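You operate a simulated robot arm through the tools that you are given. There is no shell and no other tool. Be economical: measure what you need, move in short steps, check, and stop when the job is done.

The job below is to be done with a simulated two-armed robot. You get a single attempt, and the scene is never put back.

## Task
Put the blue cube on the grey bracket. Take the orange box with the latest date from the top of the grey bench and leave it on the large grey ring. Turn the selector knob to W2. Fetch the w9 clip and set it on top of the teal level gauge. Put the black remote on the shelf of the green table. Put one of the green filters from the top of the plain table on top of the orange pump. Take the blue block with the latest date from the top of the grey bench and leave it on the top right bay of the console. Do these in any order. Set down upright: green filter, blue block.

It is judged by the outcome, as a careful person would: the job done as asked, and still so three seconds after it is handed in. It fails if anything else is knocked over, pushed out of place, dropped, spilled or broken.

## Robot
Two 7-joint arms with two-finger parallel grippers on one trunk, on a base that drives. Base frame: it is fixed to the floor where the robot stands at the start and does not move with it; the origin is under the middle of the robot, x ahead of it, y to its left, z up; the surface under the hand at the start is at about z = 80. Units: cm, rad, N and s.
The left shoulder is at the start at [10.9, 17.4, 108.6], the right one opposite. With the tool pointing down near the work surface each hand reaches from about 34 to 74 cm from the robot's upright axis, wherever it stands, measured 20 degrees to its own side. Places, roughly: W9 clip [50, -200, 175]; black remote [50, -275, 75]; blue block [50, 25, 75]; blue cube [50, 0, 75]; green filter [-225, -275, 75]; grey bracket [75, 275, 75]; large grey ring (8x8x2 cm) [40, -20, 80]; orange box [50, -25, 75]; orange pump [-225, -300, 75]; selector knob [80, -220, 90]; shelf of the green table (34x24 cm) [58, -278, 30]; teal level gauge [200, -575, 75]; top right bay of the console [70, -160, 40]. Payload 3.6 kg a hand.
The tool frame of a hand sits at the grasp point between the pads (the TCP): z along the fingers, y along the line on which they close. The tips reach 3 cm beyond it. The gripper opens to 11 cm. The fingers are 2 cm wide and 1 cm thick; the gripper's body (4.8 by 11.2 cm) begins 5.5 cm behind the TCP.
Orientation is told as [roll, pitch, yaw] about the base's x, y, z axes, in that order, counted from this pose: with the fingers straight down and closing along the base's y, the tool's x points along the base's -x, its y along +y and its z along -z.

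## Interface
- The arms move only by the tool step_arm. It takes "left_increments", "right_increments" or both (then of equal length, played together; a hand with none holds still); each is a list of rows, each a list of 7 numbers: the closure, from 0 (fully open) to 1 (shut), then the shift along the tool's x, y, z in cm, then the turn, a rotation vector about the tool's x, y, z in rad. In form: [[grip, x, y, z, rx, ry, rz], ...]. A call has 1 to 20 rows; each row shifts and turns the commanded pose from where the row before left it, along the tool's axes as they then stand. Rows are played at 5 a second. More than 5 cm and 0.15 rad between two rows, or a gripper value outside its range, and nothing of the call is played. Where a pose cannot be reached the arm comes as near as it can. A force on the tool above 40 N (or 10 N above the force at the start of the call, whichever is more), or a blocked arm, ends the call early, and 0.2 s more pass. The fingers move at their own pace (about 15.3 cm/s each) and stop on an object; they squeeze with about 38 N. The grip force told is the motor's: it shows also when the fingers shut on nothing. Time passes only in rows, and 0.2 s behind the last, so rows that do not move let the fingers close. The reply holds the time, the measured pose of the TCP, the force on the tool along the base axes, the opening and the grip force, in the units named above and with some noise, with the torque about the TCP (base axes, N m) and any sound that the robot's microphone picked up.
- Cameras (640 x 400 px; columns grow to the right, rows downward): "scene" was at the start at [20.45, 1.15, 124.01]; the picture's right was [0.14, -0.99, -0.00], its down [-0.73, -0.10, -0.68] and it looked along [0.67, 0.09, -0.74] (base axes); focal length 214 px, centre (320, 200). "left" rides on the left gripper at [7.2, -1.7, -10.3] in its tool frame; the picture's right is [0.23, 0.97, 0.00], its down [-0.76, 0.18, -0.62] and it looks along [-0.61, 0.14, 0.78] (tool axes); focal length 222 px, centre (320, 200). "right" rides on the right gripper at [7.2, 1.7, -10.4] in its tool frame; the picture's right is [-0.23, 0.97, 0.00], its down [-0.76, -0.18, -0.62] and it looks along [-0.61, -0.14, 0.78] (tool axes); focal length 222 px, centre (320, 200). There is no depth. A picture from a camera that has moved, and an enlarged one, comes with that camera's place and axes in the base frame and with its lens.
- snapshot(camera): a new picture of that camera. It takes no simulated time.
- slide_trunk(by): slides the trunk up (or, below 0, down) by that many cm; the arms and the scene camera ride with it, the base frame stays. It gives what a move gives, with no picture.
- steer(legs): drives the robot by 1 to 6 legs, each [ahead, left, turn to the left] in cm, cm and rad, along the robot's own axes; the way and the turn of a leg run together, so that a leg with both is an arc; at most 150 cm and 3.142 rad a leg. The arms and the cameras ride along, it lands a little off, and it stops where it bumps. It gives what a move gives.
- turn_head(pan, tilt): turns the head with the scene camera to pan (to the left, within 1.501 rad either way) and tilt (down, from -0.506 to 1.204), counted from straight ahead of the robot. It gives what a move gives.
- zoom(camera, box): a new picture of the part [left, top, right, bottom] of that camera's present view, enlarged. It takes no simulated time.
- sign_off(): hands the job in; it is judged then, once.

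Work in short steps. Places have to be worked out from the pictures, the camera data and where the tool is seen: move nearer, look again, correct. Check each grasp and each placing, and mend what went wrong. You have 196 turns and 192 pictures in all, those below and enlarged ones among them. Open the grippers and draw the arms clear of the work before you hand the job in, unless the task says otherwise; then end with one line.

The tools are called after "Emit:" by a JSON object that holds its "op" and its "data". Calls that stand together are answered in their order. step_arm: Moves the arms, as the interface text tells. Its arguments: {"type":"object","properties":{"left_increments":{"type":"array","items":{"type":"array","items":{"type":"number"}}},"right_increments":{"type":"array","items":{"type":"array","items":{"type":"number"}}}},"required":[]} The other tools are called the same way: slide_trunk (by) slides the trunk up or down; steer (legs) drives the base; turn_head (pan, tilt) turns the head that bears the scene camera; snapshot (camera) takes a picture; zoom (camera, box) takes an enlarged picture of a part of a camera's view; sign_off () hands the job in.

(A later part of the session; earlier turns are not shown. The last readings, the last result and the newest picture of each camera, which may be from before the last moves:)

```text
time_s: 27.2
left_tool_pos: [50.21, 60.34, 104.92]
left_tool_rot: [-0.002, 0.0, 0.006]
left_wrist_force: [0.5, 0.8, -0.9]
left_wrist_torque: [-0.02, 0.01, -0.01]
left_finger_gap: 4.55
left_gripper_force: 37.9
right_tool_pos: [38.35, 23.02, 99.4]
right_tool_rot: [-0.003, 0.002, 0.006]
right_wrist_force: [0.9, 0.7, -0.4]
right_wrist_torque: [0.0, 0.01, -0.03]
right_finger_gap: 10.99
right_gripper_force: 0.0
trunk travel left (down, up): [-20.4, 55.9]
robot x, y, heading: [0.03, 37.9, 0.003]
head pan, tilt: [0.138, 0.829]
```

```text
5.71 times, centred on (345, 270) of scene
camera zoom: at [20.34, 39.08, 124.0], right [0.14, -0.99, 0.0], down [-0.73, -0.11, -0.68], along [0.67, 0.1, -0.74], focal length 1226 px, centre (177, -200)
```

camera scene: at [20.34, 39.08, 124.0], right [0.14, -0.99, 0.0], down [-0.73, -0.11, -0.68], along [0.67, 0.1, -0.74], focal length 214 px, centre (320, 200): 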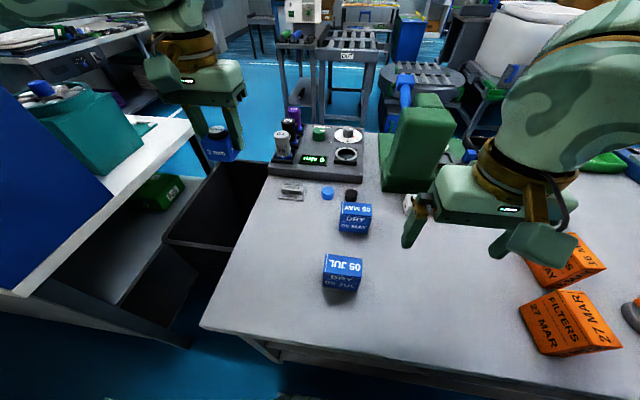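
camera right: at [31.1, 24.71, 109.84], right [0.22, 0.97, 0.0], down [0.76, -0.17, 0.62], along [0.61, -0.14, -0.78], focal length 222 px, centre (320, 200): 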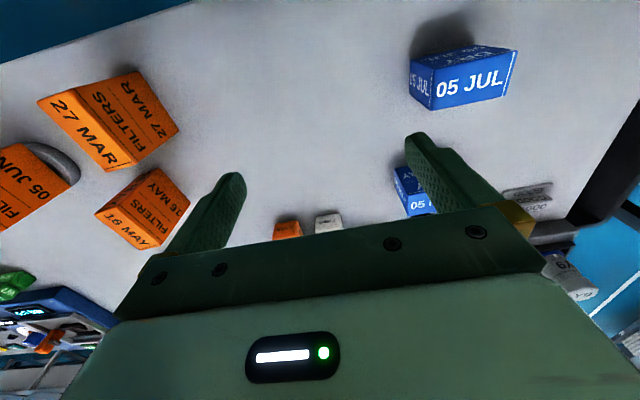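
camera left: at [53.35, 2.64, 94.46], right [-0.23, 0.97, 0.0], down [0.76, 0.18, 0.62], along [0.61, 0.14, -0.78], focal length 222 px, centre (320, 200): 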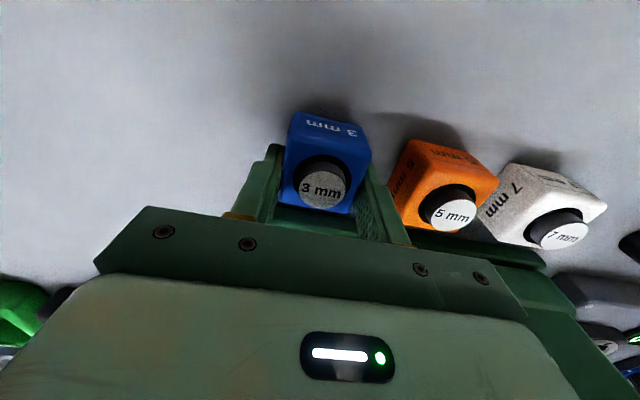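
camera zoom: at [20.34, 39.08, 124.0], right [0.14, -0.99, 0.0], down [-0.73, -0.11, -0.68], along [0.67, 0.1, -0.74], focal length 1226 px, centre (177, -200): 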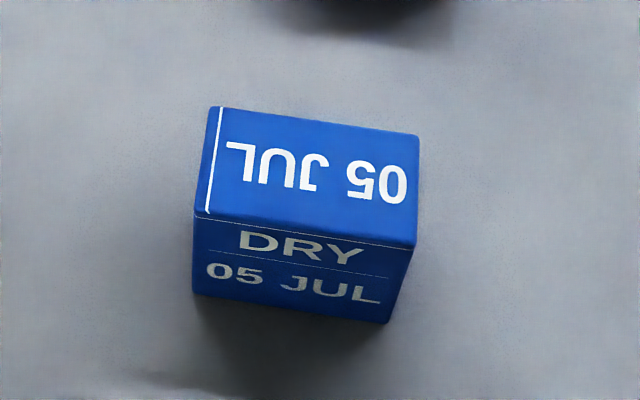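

Block: x 36.8–40.6, y 34–40.9, top ≈86.4. Before choosing how to grip it I want to see the console; first I'll deliver the cube. I look left to plan the drive.

Emit:
{"op": "turn_head", "data": {"pan": 0.8, "tilt": 0.3}}

Emit:
{"op": "snapshot", "data": {"camera": "scene"}}

Emit:
{"op": "turn_head", "data": {"pan": 1.5, "tilt": 0.3}}

Emit:
{"op": "snapshot", "data": {"camera": "scene"}}

```text
time_s: 28.3
left_tool_pos: [50.13, 60.34, 105.2]
left_tool_rot: [0.001, 0.001, 0.005]
left_wrist_force: [-0.8, 0.1, -1.2]
left_wrist_torque: [-0.01, -0.03, 0.0]
left_finger_gap: 4.58
left_gripper_force: 38.0
right_tool_pos: [38.38, 22.94, 99.4]
right_tool_rot: [0.0, 0.002, 0.005]
right_wrist_force: [0.2, 0.0, -0.3]
right_wrist_torque: [-0.03, -0.01, -0.02]
right_finger_gap: 11.01
right_gripper_force: 0.0
trunk travel left (down, up): [-20.4, 55.9]
robot x, y, heading: [0.01, 37.73, 0.006]
head pan, tilt: [0.799, 0.3]
```

```text
155 pictures are left
camera scene: at [18.98, 44.6, 128.67], right [0.72, -0.69, 0.0], down [-0.21, -0.21, -0.95], along [0.66, 0.69, -0.3], focal length 214 px, centre (320, 200)
```

scene: 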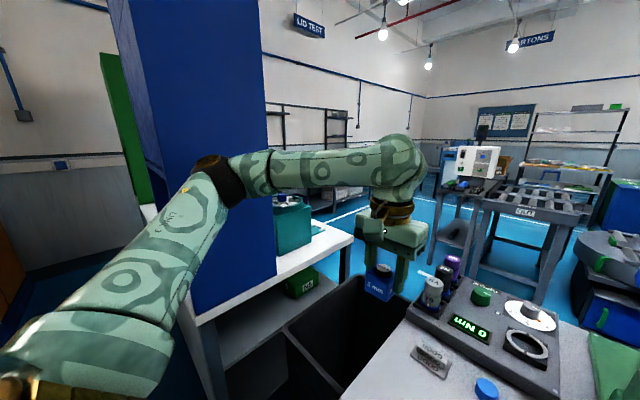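

```text
time_s: 29.3
left_tool_pos: [50.31, 60.21, 105.05]
left_tool_rot: [-0.001, 0.001, 0.006]
left_wrist_force: [0.9, -0.7, -0.4]
left_wrist_torque: [0.02, -0.01, 0.03]
left_finger_gap: 4.56
left_gripper_force: 38.0
right_tool_pos: [38.21, 22.99, 99.37]
right_tool_rot: [0.002, 0.002, 0.005]
right_wrist_force: [-0.2, 0.1, 0.9]
right_wrist_torque: [0.0, -0.02, 0.03]
right_finger_gap: 10.99
right_gripper_force: 0.1
trunk travel left (down, up): [-20.4, 55.9]
robot x, y, heading: [0.28, 37.81, 0.005]
head pan, tilt: [1.499, 0.3]
```

```text
154 pictures are left
camera scene: at [13.13, 47.2, 128.68], right [1.0, -0.07, 0.0], down [-0.02, -0.3, -0.96], along [0.06, 0.95, -0.3], focal length 214 px, centre (320, 200)
```

scene: 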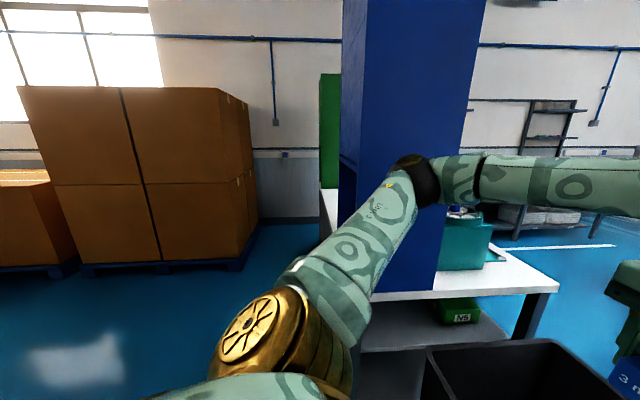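

Aisle between tall blue box (x≳24) and pallet (x≲−60). I retract both arms a bit, back off 25 cm, and strafe left in stages.

Emit:
{"op": "step_arm", "data": {"left_increments": [[1, 4, -1, 0, 0, 0, 0], [1, 4, -1, 0, 0, 0, 0], [1, 3, -1, 0, 0, 0, 0], [1, 0, 0, 0, 0, 0, 0]]}}

Emit:
{"op": "steer", "data": {"legs": [[-26, 0, 0], [0, 130, 0]]}}

Emit:
{"op": "turn_head", "data": {"pan": 0.8, "tilt": 0.4}}

Emit:
{"op": "snapshot", "data": {"camera": "scene"}}

```text
time_s: 30.3
left_tool_pos: [39.27, 57.28, 104.99]
left_tool_rot: [-0.003, 0.001, 0.007]
left_wrist_force: [0.0, 0.6, -1.1]
left_wrist_torque: [0.01, 0.01, 0.01]
left_finger_gap: 4.55
left_gripper_force: 38.4
right_tool_pos: [38.28, 23.04, 99.4]
right_tool_rot: [0.002, 0.003, 0.006]
right_wrist_force: [0.0, 0.1, -0.1]
right_wrist_torque: [-0.03, -0.01, -0.02]
right_finger_gap: 10.98
right_gripper_force: 0.0
trunk travel left (down, up): [-20.4, 55.9]
robot x, y, heading: [-0.23, 37.62, 0.005]
head pan, tilt: [1.499, 0.3]
```

```text
time_s: 38.4
left_tool_pos: [14.31, 186.94, 105.0]
left_tool_rot: [0.001, 0.001, -0.015]
left_wrist_force: [-0.7, -0.7, -0.6]
left_wrist_torque: [-0.01, 0.02, 0.01]
left_finger_gap: 4.55
left_gripper_force: 38.0
right_tool_pos: [12.78, 152.61, 99.5]
right_tool_rot: [-0.001, 0.002, -0.013]
right_wrist_force: [0.8, -0.6, 0.4]
right_wrist_torque: [0.01, 0.02, 0.04]
right_finger_gap: 11.02
right_gripper_force: 0.1
trunk travel left (down, up): [-20.4, 55.9]
robot x, y, heading: [-25.02, 168.2, -0.015]
head pan, tilt: [1.499, 0.3]
```

```text
time_s: 39.4
left_tool_pos: [14.38, 186.84, 104.97]
left_tool_rot: [0.0, 0.001, -0.014]
left_wrist_force: [0.5, 0.0, -1.2]
left_wrist_torque: [-0.01, -0.02, 0.01]
left_finger_gap: 4.57
left_gripper_force: 37.6
right_tool_pos: [12.76, 152.51, 99.35]
right_tool_rot: [0.001, 0.002, -0.014]
right_wrist_force: [0.6, -0.2, -0.1]
right_wrist_torque: [-0.04, 0.0, 0.0]
right_finger_gap: 10.98
right_gripper_force: 0.0
trunk travel left (down, up): [-20.4, 55.9]
robot x, y, heading: [-25.57, 168.26, -0.008]
head pan, tilt: [0.799, 0.4]
```

```text
153 pictures are left
camera scene: at [-6.18, 174.5, 127.76], right [0.71, -0.71, 0.0], down [-0.28, -0.28, -0.92], along [0.65, 0.65, -0.39], focal length 214 px, centre (320, 200)
```

scene: 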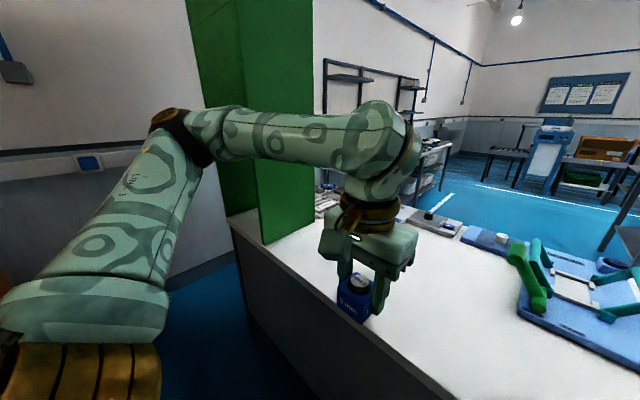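

I face the LID TEST table; the bracket is hidden behind my left hand. Look using the left wrist camera and a different pan.

Emit:
{"op": "snapshot", "data": {"camera": "left"}}

Emit:
{"op": "turn_head", "data": {"pan": 1.2, "tilt": 0.4}}

Emit:
{"op": "snapshot", "data": {"camera": "scene"}}

```text
152 pictures are left
camera left: at [7.27, 185.22, 115.43], right [-0.21, 0.98, 0.0], down [0.76, 0.17, 0.62], along [0.61, 0.13, -0.78], focal length 222 px, centre (320, 200)
```

left: 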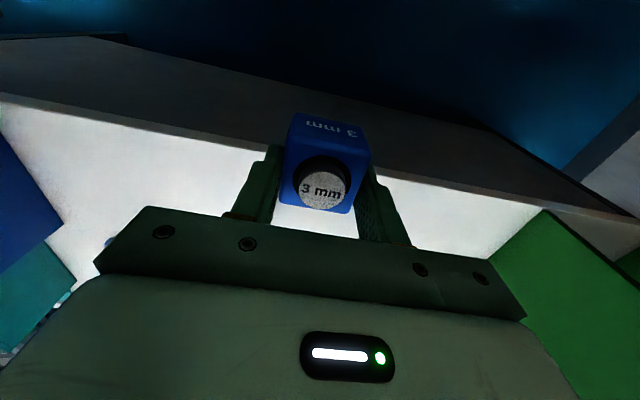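

```text
time_s: 40.3
left_tool_pos: [14.39, 186.93, 104.98]
left_tool_rot: [-0.001, 0.001, -0.014]
left_wrist_force: [-0.1, -0.6, -2.3]
left_wrist_torque: [-0.01, 0.0, 0.03]
left_finger_gap: 4.54
left_gripper_force: 38.0
right_tool_pos: [12.81, 152.52, 99.32]
right_tool_rot: [-0.001, 0.002, -0.015]
right_wrist_force: [-0.2, -0.6, 0.2]
right_wrist_torque: [-0.04, 0.03, 0.03]
right_finger_gap: 10.98
right_gripper_force: 0.0
trunk travel left (down, up): [-20.4, 55.9]
robot x, y, heading: [-25.35, 168.13, -0.01]
head pan, tilt: [1.201, 0.4]
```

```text
151 pictures are left
camera scene: at [-9.24, 176.53, 127.76], right [0.93, -0.38, 0.0], down [-0.15, -0.36, -0.92], along [0.35, 0.85, -0.39], focal length 214 px, centre (320, 200)
```

scene: 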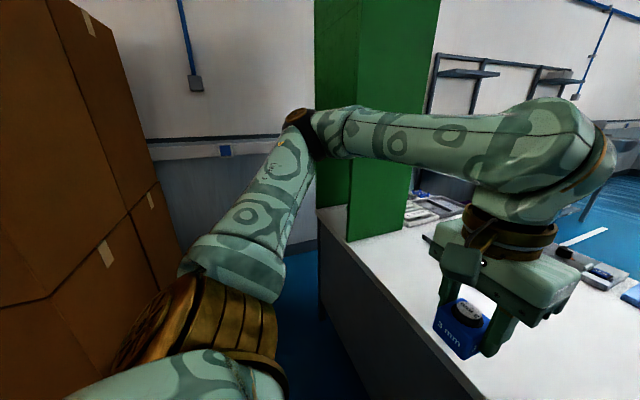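

Zoom on the grey items behind the green box.

Emit:
{"op": "zoom", "data": {"camera": "scene", "box": [390, 170, 640, 310]}}

```text
2.56 times, centred on (515, 240) of scene
camera zoom: at [-9.24, 176.53, 127.76], right [0.93, -0.38, 0.0], down [-0.15, -0.36, -0.92], along [0.35, 0.85, -0.39], focal length 549 px, centre (-179, 98)
```

zoom: 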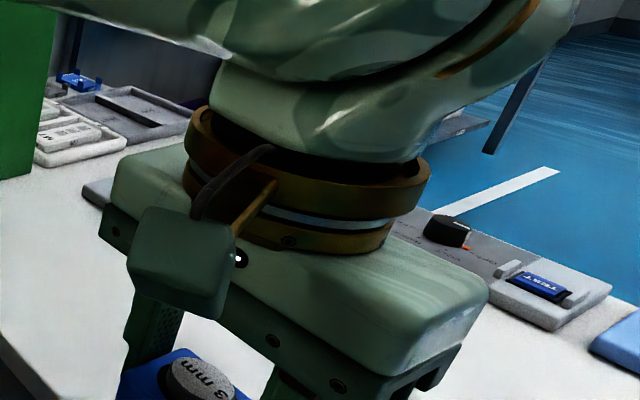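

The arm hides the area; I move the left hand to the right (rel) to clear the view.

Emit:
{"op": "step_arm", "data": {"left_increments": [[1, 0, -4, 0, 0, 0, 0], [1, -2, -4, 0, 0, 0, 0], [1, -2, -4, 0, 0, 0, 0], [1, -2, -4, 0, 0, 0, 0], [1, 0, 0, 0, 0, 0, 0]]}}

Emit:
{"op": "turn_head", "data": {"pan": 0.9, "tilt": 0.4}}

Emit:
{"op": "snapshot", "data": {"camera": "scene"}}

```text
time_s: 41.5
left_tool_pos: [20.12, 170.79, 105.21]
left_tool_rot: [-0.001, 0.0, -0.012]
left_wrist_force: [-1.0, 0.3, -0.6]
left_wrist_torque: [0.02, -0.01, -0.03]
left_finger_gap: 4.55
left_gripper_force: 38.1
right_tool_pos: [12.66, 152.55, 99.36]
right_tool_rot: [0.001, 0.001, -0.015]
right_wrist_force: [0.7, 0.3, -0.2]
right_wrist_torque: [-0.02, -0.03, 0.02]
right_finger_gap: 11.01
right_gripper_force: 0.0
trunk travel left (down, up): [-20.4, 55.9]
robot x, y, heading: [-25.1, 168.32, -0.016]
head pan, tilt: [1.201, 0.4]
```

```text
time_s: 42.3
left_tool_pos: [20.08, 170.69, 105.03]
left_tool_rot: [0.001, 0.001, -0.014]
left_wrist_force: [0.6, -0.9, -0.9]
left_wrist_torque: [0.0, -0.04, -0.05]
left_finger_gap: 4.56
left_gripper_force: 38.3
right_tool_pos: [12.88, 152.55, 99.41]
right_tool_rot: [0.0, 0.002, -0.015]
right_wrist_force: [0.7, -1.0, 0.4]
right_wrist_torque: [-0.04, 0.01, -0.02]
right_finger_gap: 10.99
right_gripper_force: 0.1
trunk travel left (down, up): [-20.4, 55.9]
robot x, y, heading: [-25.29, 168.18, -0.013]
head pan, tilt: [0.901, 0.4]
```

```text
149 pictures are left
camera scene: at [-6.87, 175.12, 127.76], right [0.78, -0.63, 0.0], down [-0.25, -0.3, -0.92], along [0.58, 0.71, -0.39], focal length 214 px, centre (320, 200)
```

scene: 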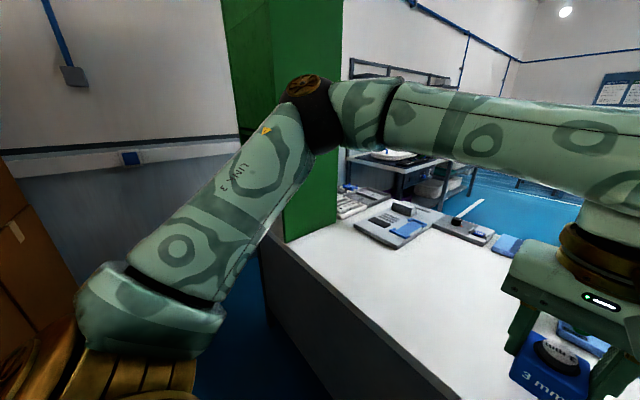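

Emit:
{"op": "zoom", "data": {"camera": "scene", "box": [320, 140, 540, 270]}}

```text
2.91 times, centred on (430, 205) of scene
camera zoom: at [-6.87, 175.12, 127.76], right [0.78, -0.63, 0.0], down [-0.25, -0.3, -0.92], along [0.58, 0.71, -0.39], focal length 624 px, centre (0, 186)
```

zoom: 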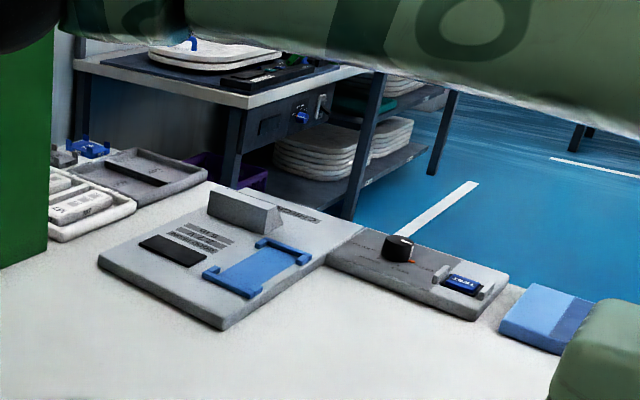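

There appear to be small brackets (grey and blue) behind the green box. Zoom in.

Emit:
{"op": "zoom", "data": {"camera": "scene", "box": [330, 175, 400, 225]}}

```text
8.00 times, centred on (365, 200) of scene
camera zoom: at [-6.87, 175.12, 127.76], right [0.78, -0.63, 0.0], down [-0.25, -0.3, -0.92], along [0.58, 0.71, -0.39], focal length 1716 px, centre (-40, 200)
```

zoom: 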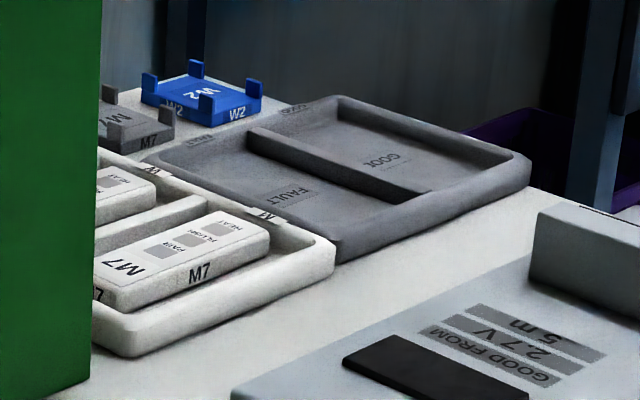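

The grey bracket (M7) is near [91, 272], hemmed in by the green tower; likely best approached from behind the table. I raise the trunk to get an overview of the floor plan.

Emit:
{"op": "slide_trunk", "data": {"by": 55}}

Emit:
{"op": "turn_head", "data": {"pan": 0.7, "tilt": 0.5}}

Emit:
{"op": "snapshot", "data": {"camera": "scene"}}

Emit:
{"op": "turn_head", "data": {"pan": -0.5, "tilt": 0.4}}

Emit:
{"op": "snapshot", "data": {"camera": "scene"}}

```text
refused: 55 is not a number from -40 to 40
```

```text
time_s: 43.0
left_tool_pos: [20.15, 170.83, 105.01]
left_tool_rot: [0.0, -0.001, -0.014]
left_wrist_force: [0.8, -0.3, -1.3]
left_wrist_torque: [-0.03, -0.05, 0.0]
left_finger_gap: 4.53
left_gripper_force: 38.0
right_tool_pos: [12.84, 152.51, 99.31]
right_tool_rot: [0.0, 0.002, -0.012]
right_wrist_force: [0.5, -0.2, -0.1]
right_wrist_torque: [-0.02, 0.01, 0.01]
right_finger_gap: 10.98
right_gripper_force: 0.1
trunk travel left (down, up): [-20.4, 55.9]
robot x, y, heading: [-25.03, 168.34, -0.015]
head pan, tilt: [0.7, 0.499]
```

```text
146 pictures are left
camera scene: at [-5.68, 173.69, 126.84], right [0.63, -0.77, 0.0], down [-0.37, -0.3, -0.88], along [0.68, 0.56, -0.48], focal length 214 px, centre (320, 200)
```

scene: 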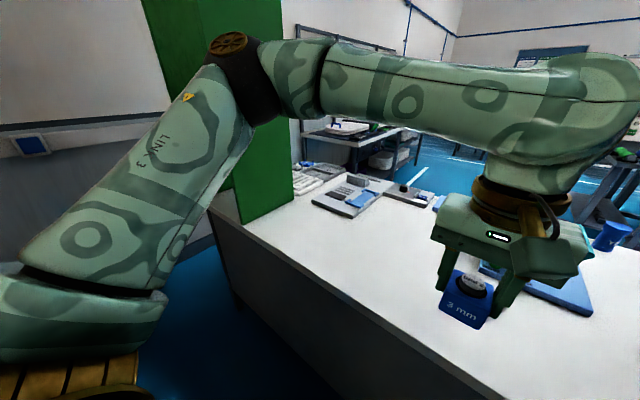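

```text
time_s: 44.4
left_tool_pos: [20.08, 170.76, 105.09]
left_tool_rot: [0.001, -0.001, -0.013]
left_wrist_force: [-0.6, 0.4, -1.4]
left_wrist_torque: [-0.02, -0.01, 0.0]
left_finger_gap: 4.55
left_gripper_force: 38.3
right_tool_pos: [12.75, 152.5, 99.4]
right_tool_rot: [0.0, 0.002, -0.016]
right_wrist_force: [0.0, -0.4, -0.2]
right_wrist_torque: [0.02, -0.04, 0.02]
right_finger_gap: 11.01
right_gripper_force: 0.1
trunk travel left (down, up): [-20.4, 55.9]
robot x, y, heading: [-25.19, 168.34, -0.014]
head pan, tilt: [-0.499, 0.4]
```

```text
145 pictures are left
camera scene: at [-4.64, 163.38, 127.75], right [-0.49, -0.87, 0.0], down [-0.34, 0.19, -0.92], along [0.8, -0.45, -0.39], focal length 214 px, centre (320, 200)
```

scene: 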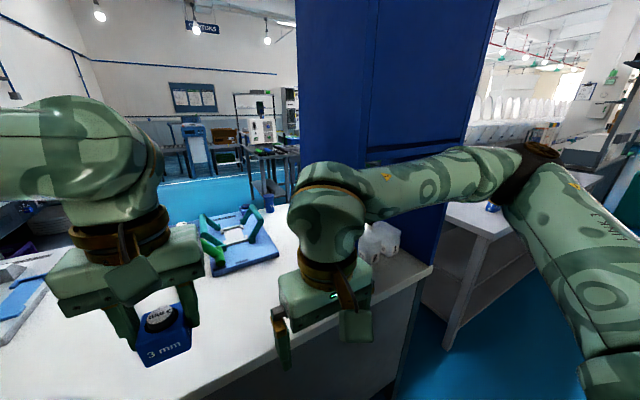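

Raise trunk in allowed steps for the overview.

Emit:
{"op": "slide_trunk", "data": {"by": 40}}

Emit:
{"op": "turn_head", "data": {"pan": 0.0, "tilt": 0.35}}

Emit:
{"op": "snapshot", "data": {"camera": "scene"}}

Emit:
{"op": "turn_head", "data": {"pan": 0.9, "tilt": 0.5}}

Emit:
{"op": "snapshot", "data": {"camera": "scene"}}

```text
time_s: 48.2
left_tool_pos: [20.16, 170.67, 145.06]
left_tool_rot: [0.001, 0.0, -0.015]
left_wrist_force: [-0.1, 0.0, -1.3]
left_wrist_torque: [0.0, 0.02, 0.01]
left_finger_gap: 4.55
left_gripper_force: 37.9
right_tool_pos: [12.91, 152.43, 139.41]
right_tool_rot: [0.002, 0.0, -0.014]
right_wrist_force: [-0.8, -0.2, -0.7]
right_wrist_torque: [0.02, 0.0, -0.01]
right_finger_gap: 11.02
right_gripper_force: 0.0
trunk travel left (down, up): [-60.4, 15.9]
robot x, y, heading: [-25.36, 168.09, -0.011]
head pan, tilt: [-0.499, 0.4]
```

```text
time_s: 49.2
left_tool_pos: [20.04, 170.72, 145.17]
left_tool_rot: [0.0, -0.001, -0.015]
left_wrist_force: [0.0, -0.3, -0.8]
left_wrist_torque: [-0.01, -0.02, -0.03]
left_finger_gap: 4.55
left_gripper_force: 37.7
right_tool_pos: [12.84, 152.55, 139.51]
right_tool_rot: [0.001, 0.0, -0.013]
right_wrist_force: [0.2, 0.8, 1.5]
right_wrist_torque: [-0.01, -0.02, 0.02]
right_finger_gap: 11.0
right_gripper_force: 0.0
trunk travel left (down, up): [-60.4, 15.9]
robot x, y, heading: [-25.19, 168.11, -0.012]
head pan, tilt: [0.0, 0.351]
```

```text
144 pictures are left
camera scene: at [-14.55, 167.93, 168.77], right [-0.01, -1.0, 0.0], down [-0.34, 0.01, -0.94], along [0.94, -0.01, -0.34], focal length 214 px, centre (320, 200)
```

scene: 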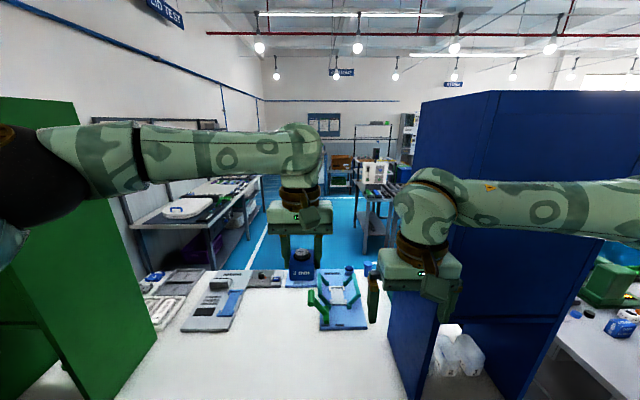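

```text
time_s: 50.4
left_tool_pos: [20.15, 170.88, 144.94]
left_tool_rot: [0.0, -0.001, -0.015]
left_wrist_force: [0.5, -0.6, -1.5]
left_wrist_torque: [0.02, 0.0, 0.01]
left_finger_gap: 4.55
left_gripper_force: 38.6
right_tool_pos: [12.86, 152.5, 139.52]
right_tool_rot: [0.0, 0.001, -0.011]
right_wrist_force: [-0.6, 0.3, 0.0]
right_wrist_torque: [0.03, -0.02, 0.03]
right_finger_gap: 11.01
right_gripper_force: 0.1
trunk travel left (down, up): [-60.4, 15.9]
robot x, y, heading: [-25.26, 168.37, -0.01]
head pan, tilt: [0.901, 0.499]
```

```text
143 pictures are left
camera scene: at [-18.1, 175.12, 167.41], right [0.77, -0.63, 0.0], down [-0.3, -0.37, -0.88], along [0.56, 0.68, -0.48], focal length 214 px, centre (320, 200)
```

scene: 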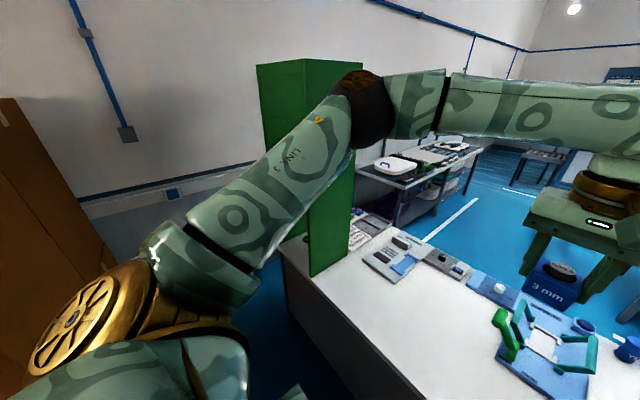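

The aisle behind the table is wide; I need a route round the benches. I drive right along the front aisle to inspect the console and route, keeping the trunk raised.

Emit:
{"op": "steer", "data": {"legs": [[0, -114, 0], [0, -106, 0]]}}

Emit:
{"op": "turn_head", "data": {"pan": -0.8, "tilt": 0.5}}

Emit:
{"op": "snapshot", "data": {"camera": "scene"}}

Emit:
{"op": "turn_head", "data": {"pan": -0.1, "tilt": 0.4}}

Emit:
{"op": "snapshot", "data": {"camera": "scene"}}

```text
time_s: 61.3
left_tool_pos: [17.57, -49.99, 144.96]
left_tool_rot: [0.0, 0.0, -0.007]
left_wrist_force: [0.3, -0.6, -1.9]
left_wrist_torque: [0.01, -0.02, 0.02]
left_finger_gap: 4.55
left_gripper_force: 38.3
right_tool_pos: [10.49, -68.2, 139.47]
right_tool_rot: [-0.001, 0.0, -0.009]
right_wrist_force: [0.4, 0.5, -0.1]
right_wrist_torque: [-0.02, -0.03, -0.02]
right_finger_gap: 10.96
right_gripper_force: 0.0
trunk travel left (down, up): [-60.4, 15.9]
robot x, y, heading: [-27.93, -52.87, -0.009]
head pan, tilt: [0.901, 0.499]
```

```text
time_s: 63.0
left_tool_pos: [17.67, -50.03, 145.18]
left_tool_rot: [-0.001, 0.0, -0.008]
left_wrist_force: [0.8, 0.0, -1.2]
left_wrist_torque: [0.0, 0.0, 0.01]
left_finger_gap: 4.56
left_gripper_force: 38.3
right_tool_pos: [10.4, -68.19, 139.42]
right_tool_rot: [0.0, 0.001, -0.008]
right_wrist_force: [0.1, 0.4, -0.3]
right_wrist_torque: [-0.01, -0.03, 0.0]
right_finger_gap: 10.99
right_gripper_force: 0.0
trunk travel left (down, up): [-60.4, 15.9]
robot x, y, heading: [-27.57, -53.24, -0.015]
head pan, tilt: [-0.799, 0.499]
```

```text
142 pictures are left
camera scene: at [-20.05, -59.49, 167.41], right [-0.72, -0.69, 0.0], down [-0.33, 0.35, -0.88], along [0.61, -0.63, -0.48], focal length 214 px, centre (320, 200)
```

scene: 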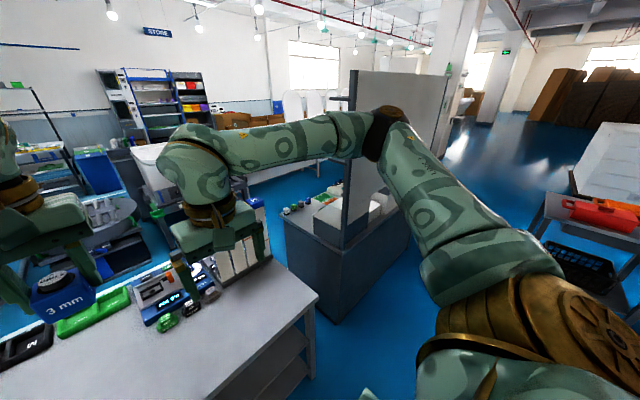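

```text
time_s: 64.1
left_tool_pos: [17.72, -49.94, 145.15]
left_tool_rot: [-0.001, -0.001, -0.008]
left_wrist_force: [0.6, 0.2, -0.7]
left_wrist_torque: [0.0, -0.03, 0.0]
left_finger_gap: 4.55
left_gripper_force: 38.1
right_tool_pos: [10.44, -68.34, 139.5]
right_tool_rot: [0.001, 0.0, -0.008]
right_wrist_force: [0.3, 0.9, -0.1]
right_wrist_torque: [-0.02, 0.0, -0.01]
right_finger_gap: 11.0
right_gripper_force: 0.0
trunk travel left (down, up): [-60.4, 15.9]
robot x, y, heading: [-27.97, -52.61, -0.015]
head pan, tilt: [-0.099, 0.4]
```

```text
141 pictures are left
camera scene: at [-17.13, -53.93, 168.32], right [-0.11, -0.99, 0.0], down [-0.39, 0.04, -0.92], along [0.92, -0.1, -0.39], focal length 214 px, centre (320, 200)
```

scene: 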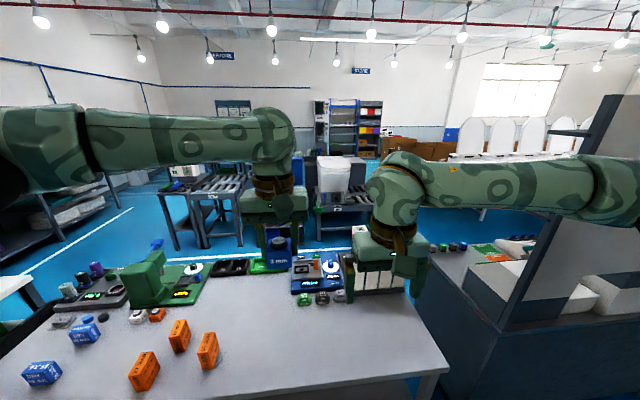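

There's a cabinet (console) at y≈−140 with a panel. I strafe further right to look at its front.

Emit:
{"op": "steer", "data": {"legs": [[0, -95, 0]]}}

Emit:
{"op": "turn_head", "data": {"pan": -0.3, "tilt": 0.7}}

Emit:
{"op": "snapshot", "data": {"camera": "scene"}}

Emit:
{"op": "turn_head", "data": {"pan": -1.0, "tilt": 0.5}}

Emit:
{"op": "snapshot", "data": {"camera": "scene"}}

```text
time_s: 69.1
left_tool_pos: [16.74, -145.53, 145.05]
left_tool_rot: [0.0, -0.001, -0.011]
left_wrist_force: [0.3, -0.1, -1.5]
left_wrist_torque: [-0.04, 0.01, 0.01]
left_finger_gap: 4.56
left_gripper_force: 38.0
right_tool_pos: [9.36, -163.74, 139.47]
right_tool_rot: [0.0, 0.0, -0.012]
right_wrist_force: [-0.3, 0.2, -0.2]
right_wrist_torque: [0.03, 0.03, 0.03]
right_finger_gap: 11.02
right_gripper_force: 0.0
trunk travel left (down, up): [-60.4, 15.9]
robot x, y, heading: [-28.94, -148.13, -0.012]
head pan, tilt: [-0.099, 0.4]
```

```text
time_s: 69.9
left_tool_pos: [16.7, -145.53, 145.03]
left_tool_rot: [-0.001, 0.0, -0.013]
left_wrist_force: [1.0, 0.2, -1.6]
left_wrist_torque: [-0.01, 0.02, 0.01]
left_finger_gap: 4.54
left_gripper_force: 38.2
right_tool_pos: [9.42, -163.96, 139.34]
right_tool_rot: [-0.001, 0.0, -0.013]
right_wrist_force: [-0.4, -0.7, -0.5]
right_wrist_torque: [0.01, 0.0, 0.0]
right_finger_gap: 10.98
right_gripper_force: 0.1
trunk travel left (down, up): [-60.4, 15.9]
robot x, y, heading: [-28.93, -148.24, -0.012]
head pan, tilt: [-0.3, 0.7]
```

```text
140 pictures are left
camera scene: at [-19.27, -150.89, 165.64], right [-0.31, -0.95, 0.0], down [-0.61, 0.2, -0.77], along [0.73, -0.24, -0.64], focal length 214 px, centre (320, 200)
```

scene: 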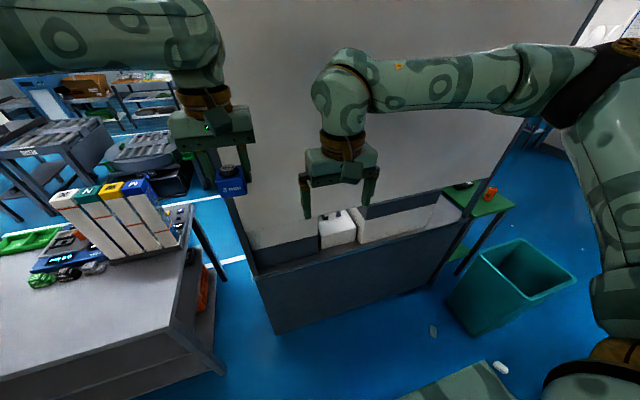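

```text
time_s: 71.0
left_tool_pos: [16.61, -145.53, 145.01]
left_tool_rot: [0.0, -0.001, -0.013]
left_wrist_force: [-0.4, -0.1, -0.8]
left_wrist_torque: [-0.03, -0.05, 0.01]
left_finger_gap: 4.54
left_gripper_force: 38.2
right_tool_pos: [9.41, -163.7, 139.4]
right_tool_rot: [0.0, -0.002, -0.013]
right_wrist_force: [0.9, -0.2, 0.9]
right_wrist_torque: [0.0, 0.01, -0.01]
right_finger_gap: 11.01
right_gripper_force: 0.1
trunk travel left (down, up): [-60.4, 15.9]
robot x, y, heading: [-28.94, -148.16, -0.011]
head pan, tilt: [-1.0, 0.499]
```

```text
139 pictures are left
camera scene: at [-22.53, -155.98, 167.4], right [-0.85, -0.53, 0.0], down [-0.25, 0.41, -0.88], along [0.47, -0.74, -0.48], focal length 214 px, centre (320, 200)
```

scene: 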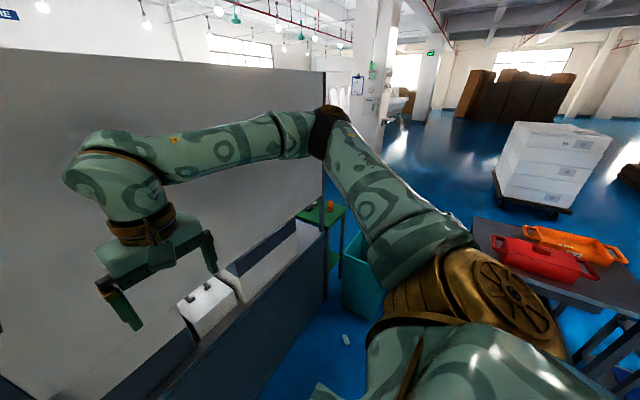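

The console faces the far side (+x); its panel's back is toward me. The way round is to the right past a green table and teal bin, with small items on the floor. I move closer and look down there.

Emit:
{"op": "steer", "data": {"legs": [[0, -55, 0]]}}

Emit:
{"op": "turn_head", "data": {"pan": -1.1, "tilt": 0.8}}

Emit:
{"op": "snapshot", "data": {"camera": "scene"}}

Emit:
{"op": "turn_head", "data": {"pan": -0.5, "tilt": 0.7}}

Emit:
{"op": "snapshot", "data": {"camera": "scene"}}

```text
time_s: 74.1
left_tool_pos: [16.11, -199.72, 145.04]
left_tool_rot: [0.0, 0.0, -0.01]
left_wrist_force: [-0.1, -0.7, -1.9]
left_wrist_torque: [0.0, 0.0, -0.01]
left_finger_gap: 4.54
left_gripper_force: 38.1
right_tool_pos: [8.86, -218.06, 139.41]
right_tool_rot: [0.0, 0.0, -0.009]
right_wrist_force: [0.2, 0.4, 0.2]
right_wrist_torque: [0.03, 0.0, 0.0]
right_finger_gap: 11.0
right_gripper_force: 0.0
trunk travel left (down, up): [-60.4, 15.9]
robot x, y, heading: [-29.67, -202.22, -0.01]
head pan, tilt: [-1.0, 0.499]
```

```text
time_s: 74.9
left_tool_pos: [16.11, -199.71, 145.09]
left_tool_rot: [-0.001, 0.0, -0.009]
left_wrist_force: [0.1, 0.3, -0.6]
left_wrist_torque: [0.02, -0.03, -0.04]
left_finger_gap: 4.55
left_gripper_force: 37.9
right_tool_pos: [8.74, -218.1, 139.53]
right_tool_rot: [0.001, 0.0, -0.009]
right_wrist_force: [-0.2, 0.6, 0.6]
right_wrist_torque: [-0.02, 0.01, 0.02]
right_finger_gap: 10.99
right_gripper_force: 0.0
trunk travel left (down, up): [-60.4, 15.9]
robot x, y, heading: [-29.47, -202.58, -0.013]
head pan, tilt: [-1.1, 0.799]
```

```text
138 pictures are left
camera scene: at [-24.37, -209.87, 164.81], right [-0.9, -0.45, 0.0], down [-0.32, 0.64, -0.7], along [0.31, -0.62, -0.72], focal length 214 px, centre (320, 200)
```

scene: 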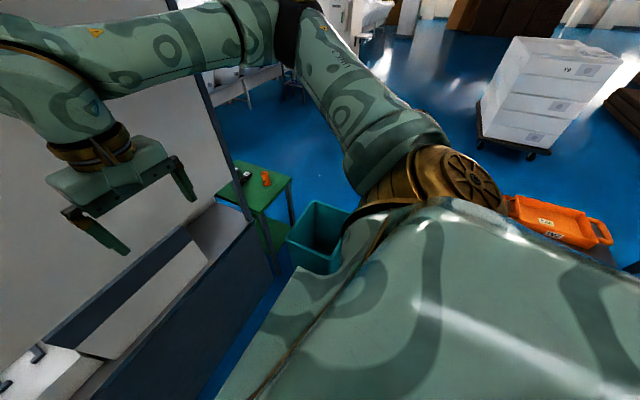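

```text
time_s: 75.9
left_tool_pos: [16.06, -199.7, 145.02]
left_tool_rot: [0.0, 0.001, -0.009]
left_wrist_force: [0.6, 0.2, -0.8]
left_wrist_torque: [0.0, -0.04, 0.01]
left_finger_gap: 4.54
left_gripper_force: 38.4
right_tool_pos: [8.77, -218.11, 139.5]
right_tool_rot: [0.0, 0.0, -0.009]
right_wrist_force: [-0.3, -0.4, 0.0]
right_wrist_torque: [0.02, 0.01, -0.02]
right_finger_gap: 10.98
right_gripper_force: 0.1
trunk travel left (down, up): [-60.4, 15.9]
robot x, y, heading: [-29.83, -202.55, -0.011]
head pan, tilt: [-0.499, 0.7]
```

```text
137 pictures are left
camera scene: at [-20.55, -206.76, 165.63], right [-0.49, -0.87, 0.0], down [-0.56, 0.31, -0.76], along [0.67, -0.37, -0.64], focal length 214 px, centre (320, 200)
```

scene: 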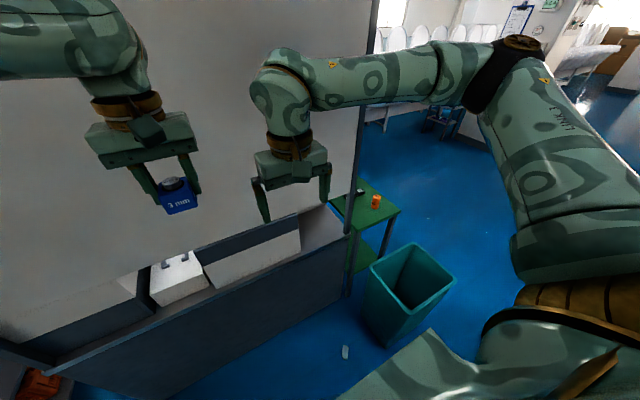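

Bin spans about x 0–30, y −270…−308, with a small item on the floor at [10,−242] and another near [−21,−268]. I turn right to face −y and look at the passage.

Emit:
{"op": "steer", "data": {"legs": [[0, 0, -1.57]]}}

Emit:
{"op": "turn_head", "data": {"pan": 0.0, "tilt": 0.7}}

Emit:
{"op": "snapshot", "data": {"camera": "scene"}}

Emit:
{"op": "turn_head", "data": {"pan": -0.9, "tilt": 0.45}}

Emit:
{"op": "snapshot", "data": {"camera": "scene"}}

```text
time_s: 80.1
left_tool_pos: [-26.9, -248.09, 145.09]
left_tool_rot: [0.0, -0.002, -1.586]
left_wrist_force: [0.1, 0.6, -0.9]
left_wrist_torque: [0.03, -0.02, 0.03]
left_finger_gap: 4.56
left_gripper_force: 37.7
right_tool_pos: [-45.12, -240.84, 139.49]
right_tool_rot: [0.001, -0.001, -1.586]
right_wrist_force: [-0.7, 0.5, 0.7]
right_wrist_torque: [-0.01, 0.01, 0.02]
right_finger_gap: 11.01
right_gripper_force: 0.0
trunk travel left (down, up): [-60.4, 15.9]
robot x, y, heading: [-29.61, -202.62, -1.583]
head pan, tilt: [-0.499, 0.7]
```

```text
time_s: 81.1
left_tool_pos: [-26.87, -248.02, 145.17]
left_tool_rot: [0.0, 0.0, -1.588]
left_wrist_force: [0.8, -0.3, -1.3]
left_wrist_torque: [-0.01, 0.01, -0.01]
left_finger_gap: 4.54
left_gripper_force: 38.0
right_tool_pos: [-45.03, -240.83, 139.39]
right_tool_rot: [0.0, 0.0, -1.589]
right_wrist_force: [0.2, 1.3, 0.0]
right_wrist_torque: [0.0, -0.02, 0.0]
right_finger_gap: 11.0
right_gripper_force: 0.1
trunk travel left (down, up): [-60.4, 15.9]
robot x, y, heading: [-29.38, -202.96, -1.587]
head pan, tilt: [0.0, 0.7]
```

```text
136 pictures are left
camera scene: at [-29.53, -212.47, 165.63], right [-1.0, 0.02, 0.0], down [0.01, 0.64, -0.76], along [-0.01, -0.76, -0.64], focal length 214 px, centre (320, 200)
```

scene: 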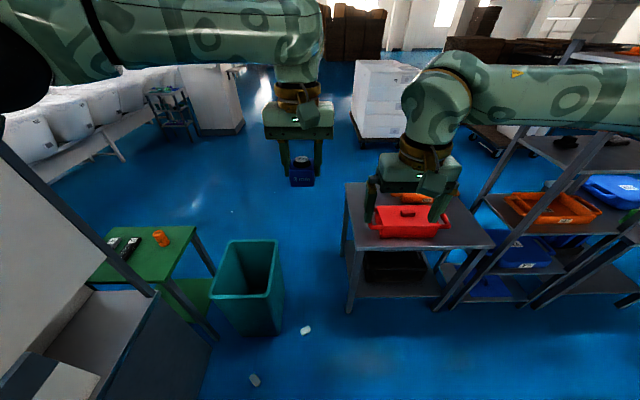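

```text
time_s: 82.3
left_tool_pos: [-26.79, -248.08, 144.95]
left_tool_rot: [0.002, 0.001, -1.586]
left_wrist_force: [0.0, 0.9, -2.1]
left_wrist_torque: [0.02, 0.02, -0.01]
left_finger_gap: 4.54
left_gripper_force: 37.7
right_tool_pos: [-45.03, -240.76, 139.39]
right_tool_rot: [0.002, 0.0, -1.586]
right_wrist_force: [0.5, 0.2, -0.2]
right_wrist_torque: [-0.01, 0.02, 0.0]
right_finger_gap: 10.99
right_gripper_force: 0.0
trunk travel left (down, up): [-60.4, 15.9]
robot x, y, heading: [-29.38, -202.98, -1.588]
head pan, tilt: [-0.901, 0.45]
```

```text
135 pictures are left
camera scene: at [-36.68, -209.57, 167.85], right [-0.61, 0.79, 0.0], down [0.35, 0.27, -0.9], along [-0.71, -0.55, -0.44], focal length 214 px, centre (320, 200)
```

scene: 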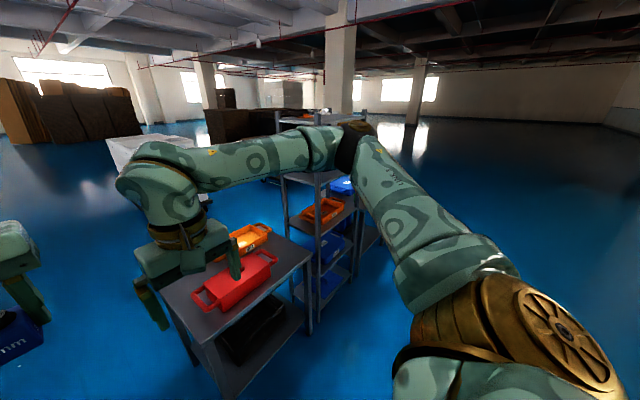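

Gap between bin and red table is only ~47 cm — too narrow. I zoom at the rack/tables to the right, where filters and pump should be.

Emit:
{"op": "zoom", "data": {"camera": "scene", "box": [180, 90, 420, 240]}}

Emit:
{"op": "turn_head", "data": {"pan": -1.5, "tilt": 0.4}}

Emit:
{"op": "snapshot", "data": {"camera": "scene"}}

```text
2.67 times, centred on (300, 165) of scene
camera zoom: at [-36.68, -209.57, 167.85], right [-0.61, 0.79, 0.0], down [0.35, 0.27, -0.9], along [-0.71, -0.55, -0.44], focal length 572 px, centre (373, 293)
```

zoom: 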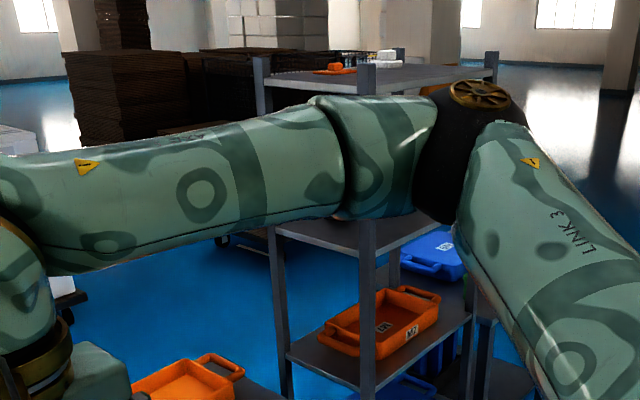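

```text
time_s: 83.3
left_tool_pos: [-26.78, -248.26, 145.08]
left_tool_rot: [-0.001, 0.0, -1.586]
left_wrist_force: [0.7, 0.0, -0.8]
left_wrist_torque: [-0.03, 0.04, 0.01]
left_finger_gap: 4.55
left_gripper_force: 37.4
right_tool_pos: [-44.95, -240.65, 139.41]
right_tool_rot: [0.0, 0.0, -1.586]
right_wrist_force: [0.1, 0.0, -0.3]
right_wrist_torque: [-0.01, 0.03, 0.02]
right_finger_gap: 11.01
right_gripper_force: 0.1
trunk travel left (down, up): [-60.4, 15.9]
robot x, y, heading: [-29.66, -202.5, -1.586]
head pan, tilt: [-1.499, 0.4]
```

```text
133 pictures are left
camera scene: at [-38.63, -204.5, 168.32], right [-0.06, 1.0, 0.0], down [0.39, 0.02, -0.92], along [-0.92, -0.05, -0.39], focal length 214 px, centre (320, 200)
```

scene: 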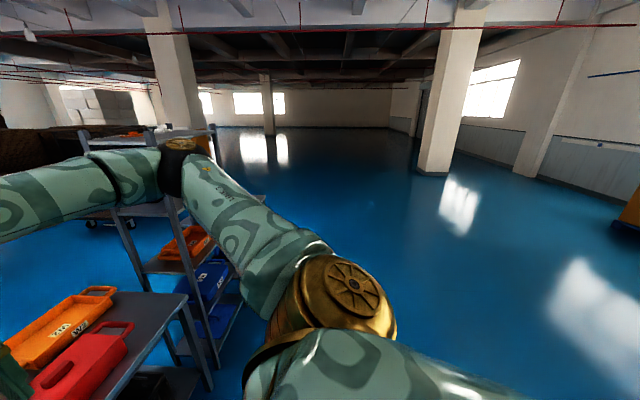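

Open floor lies to the west for the detour. Plan: fetch the blue block with the right hand first (tilted grip suited to a bay), then go round with both. I turn back and drive to the block's place.

Emit:
{"op": "steer", "data": {"legs": [[0, 0, 1.586], [0, 129, 0], [0, 129, 0], [8, 0, 0]]}}

Emit:
{"op": "slide_trunk", "data": {"by": -36}}

Emit:
{"op": "turn_head", "data": {"pan": -0.15, "tilt": 0.75}}

Emit:
{"op": "snapshot", "data": {"camera": "scene"}}

```text
time_s: 100.5
left_tool_pos: [19.96, 60.73, 145.35]
left_tool_rot: [-0.001, -0.005, 0.013]
left_wrist_force: [-0.5, -0.3, -1.0]
left_wrist_torque: [0.0, -0.01, -0.01]
left_finger_gap: 4.55
left_gripper_force: 37.6
right_tool_pos: [13.1, 42.25, 139.63]
right_tool_rot: [0.0, -0.005, 0.013]
right_wrist_force: [-1.5, 0.7, -0.2]
right_wrist_torque: [0.01, -0.09, -0.02]
right_finger_gap: 10.97
right_gripper_force: 0.0
trunk travel left (down, up): [-60.4, 15.9]
robot x, y, heading: [-24.67, 56.72, 0.016]
head pan, tilt: [-1.499, 0.4]
```

```text
time_s: 104.0
left_tool_pos: [20.61, 60.6, 109.11]
left_tool_rot: [-0.003, 0.001, 0.014]
left_wrist_force: [0.0, -0.7, -1.4]
left_wrist_torque: [-0.01, 0.0, 0.01]
left_finger_gap: 4.56
left_gripper_force: 38.2
right_tool_pos: [13.73, 42.32, 103.44]
right_tool_rot: [0.001, 0.002, 0.012]
right_wrist_force: [-1.0, 0.4, 0.0]
right_wrist_torque: [-0.01, 0.0, 0.01]
right_finger_gap: 11.03
right_gripper_force: 0.1
trunk travel left (down, up): [-24.4, 51.9]
robot x, y, heading: [-24.44, 56.69, 0.011]
head pan, tilt: [-1.499, 0.4]
```

```text
time_s: 105.5
left_tool_pos: [20.65, 60.67, 109.03]
left_tool_rot: [-0.001, 0.0, 0.014]
left_wrist_force: [-0.3, -0.5, -1.5]
left_wrist_torque: [-0.02, 0.0, -0.01]
left_finger_gap: 4.56
left_gripper_force: 38.4
right_tool_pos: [13.82, 42.33, 103.42]
right_tool_rot: [0.001, 0.001, 0.011]
right_wrist_force: [-0.8, 0.2, 0.7]
right_wrist_torque: [0.0, 0.01, 0.03]
right_finger_gap: 10.97
right_gripper_force: 0.1
trunk travel left (down, up): [-24.4, 51.9]
robot x, y, heading: [-24.92, 57.07, 0.017]
head pan, tilt: [-0.15, 0.75]
```

```text
132 pictures are left
camera scene: at [-5.98, 55.81, 128.8], right [-0.14, -0.99, 0.0], down [-0.68, 0.09, -0.73], along [0.72, -0.1, -0.68], focal length 214 px, centre (320, 200)
```

scene: 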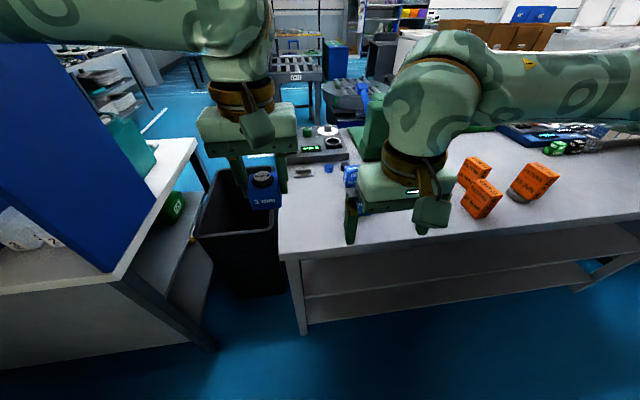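

Now move the right hand forward to about [32, 37.5, 100] and tilt it 0.75 rad forward.

Emit:
{"op": "step_arm", "data": {"right_increments": [[0, -4, -1.6, 0, 0, 0, 0], [0, -4, -1.6, 0, 0, 0, 0], [0, -4, -1.6, 0, 0, 0, 0], [0, -4, 0, 0, 0, 0, 0], [0, -2, 0, 0, 0, -0.15, 0], [0, 0, 0, 0, 0, -0.15, 0], [0, 0, 0, 0, 0, -0.15, 0], [0, 0, 0, 0, 0, -0.15, 0], [0, 0, 0, 0, 0, -0.15, 0], [0, 0, 0, 0, 0, 0, 0]]}}

Emit:
{"op": "snapshot", "data": {"camera": "right"}}

Emit:
{"op": "snapshot", "data": {"camera": "scene"}}

```text
time_s: 107.7
left_tool_pos: [20.7, 60.73, 108.99]
left_tool_rot: [-0.003, 0.0, 0.015]
left_wrist_force: [-0.2, 0.7, -0.7]
left_wrist_torque: [-0.01, -0.01, -0.03]
left_finger_gap: 4.54
left_gripper_force: 38.2
right_tool_pos: [31.99, 37.76, 103.38]
right_tool_rot: [0.001, -0.751, 0.011]
right_wrist_force: [0.0, -0.8, 0.3]
right_wrist_torque: [0.02, -0.03, 0.0]
right_finger_gap: 10.98
right_gripper_force: 0.1
trunk travel left (down, up): [-24.4, 51.9]
robot x, y, heading: [-24.62, 56.54, 0.014]
head pan, tilt: [-0.15, 0.75]
```

```text
131 pictures are left
camera right: at [19.56, 39.27, 106.12], right [0.15, 0.98, 0.16], down [0.13, -0.18, 0.98], along [0.98, -0.13, -0.16], focal length 222 px, centre (320, 200)
```

right: 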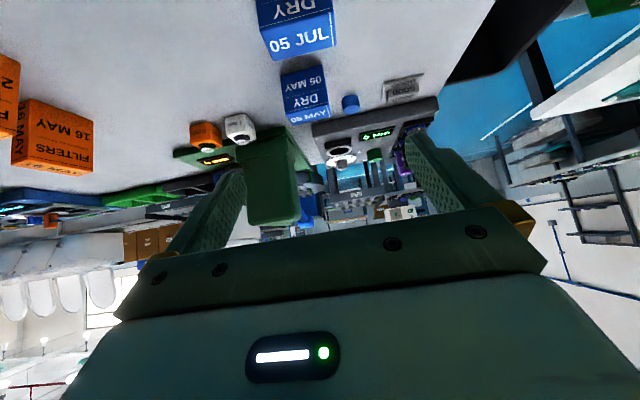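

```text
130 pictures are left
camera scene: at [-5.97, 55.83, 128.8], right [-0.14, -0.99, 0.0], down [-0.68, 0.09, -0.73], along [0.72, -0.1, -0.68], focal length 214 px, centre (320, 200)
```

scene: 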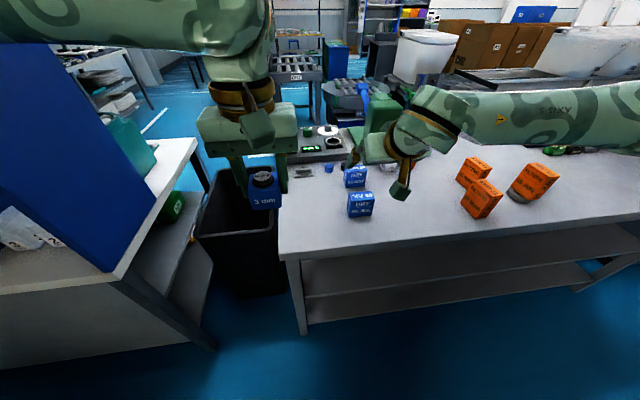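

Posture good. Zoom the scene to re-verify block's position.

Emit:
{"op": "zoom", "data": {"camera": "scene", "box": [320, 160, 420, 230]}}

```text
5.71 times, centred on (370, 195) of scene
camera zoom: at [-5.97, 55.83, 128.8], right [-0.14, -0.99, 0.0], down [-0.68, 0.09, -0.73], along [0.72, -0.1, -0.68], focal length 1226 px, centre (34, 229)
```

zoom: 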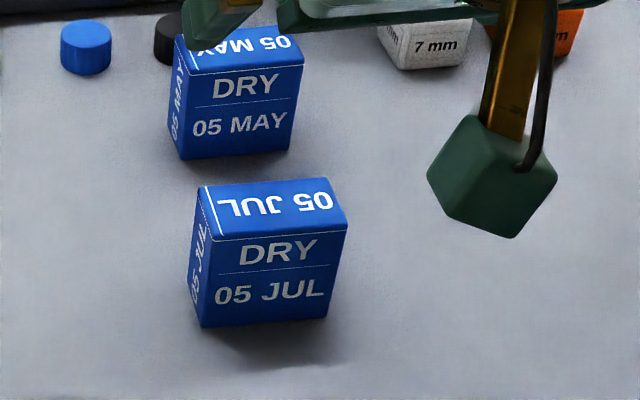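

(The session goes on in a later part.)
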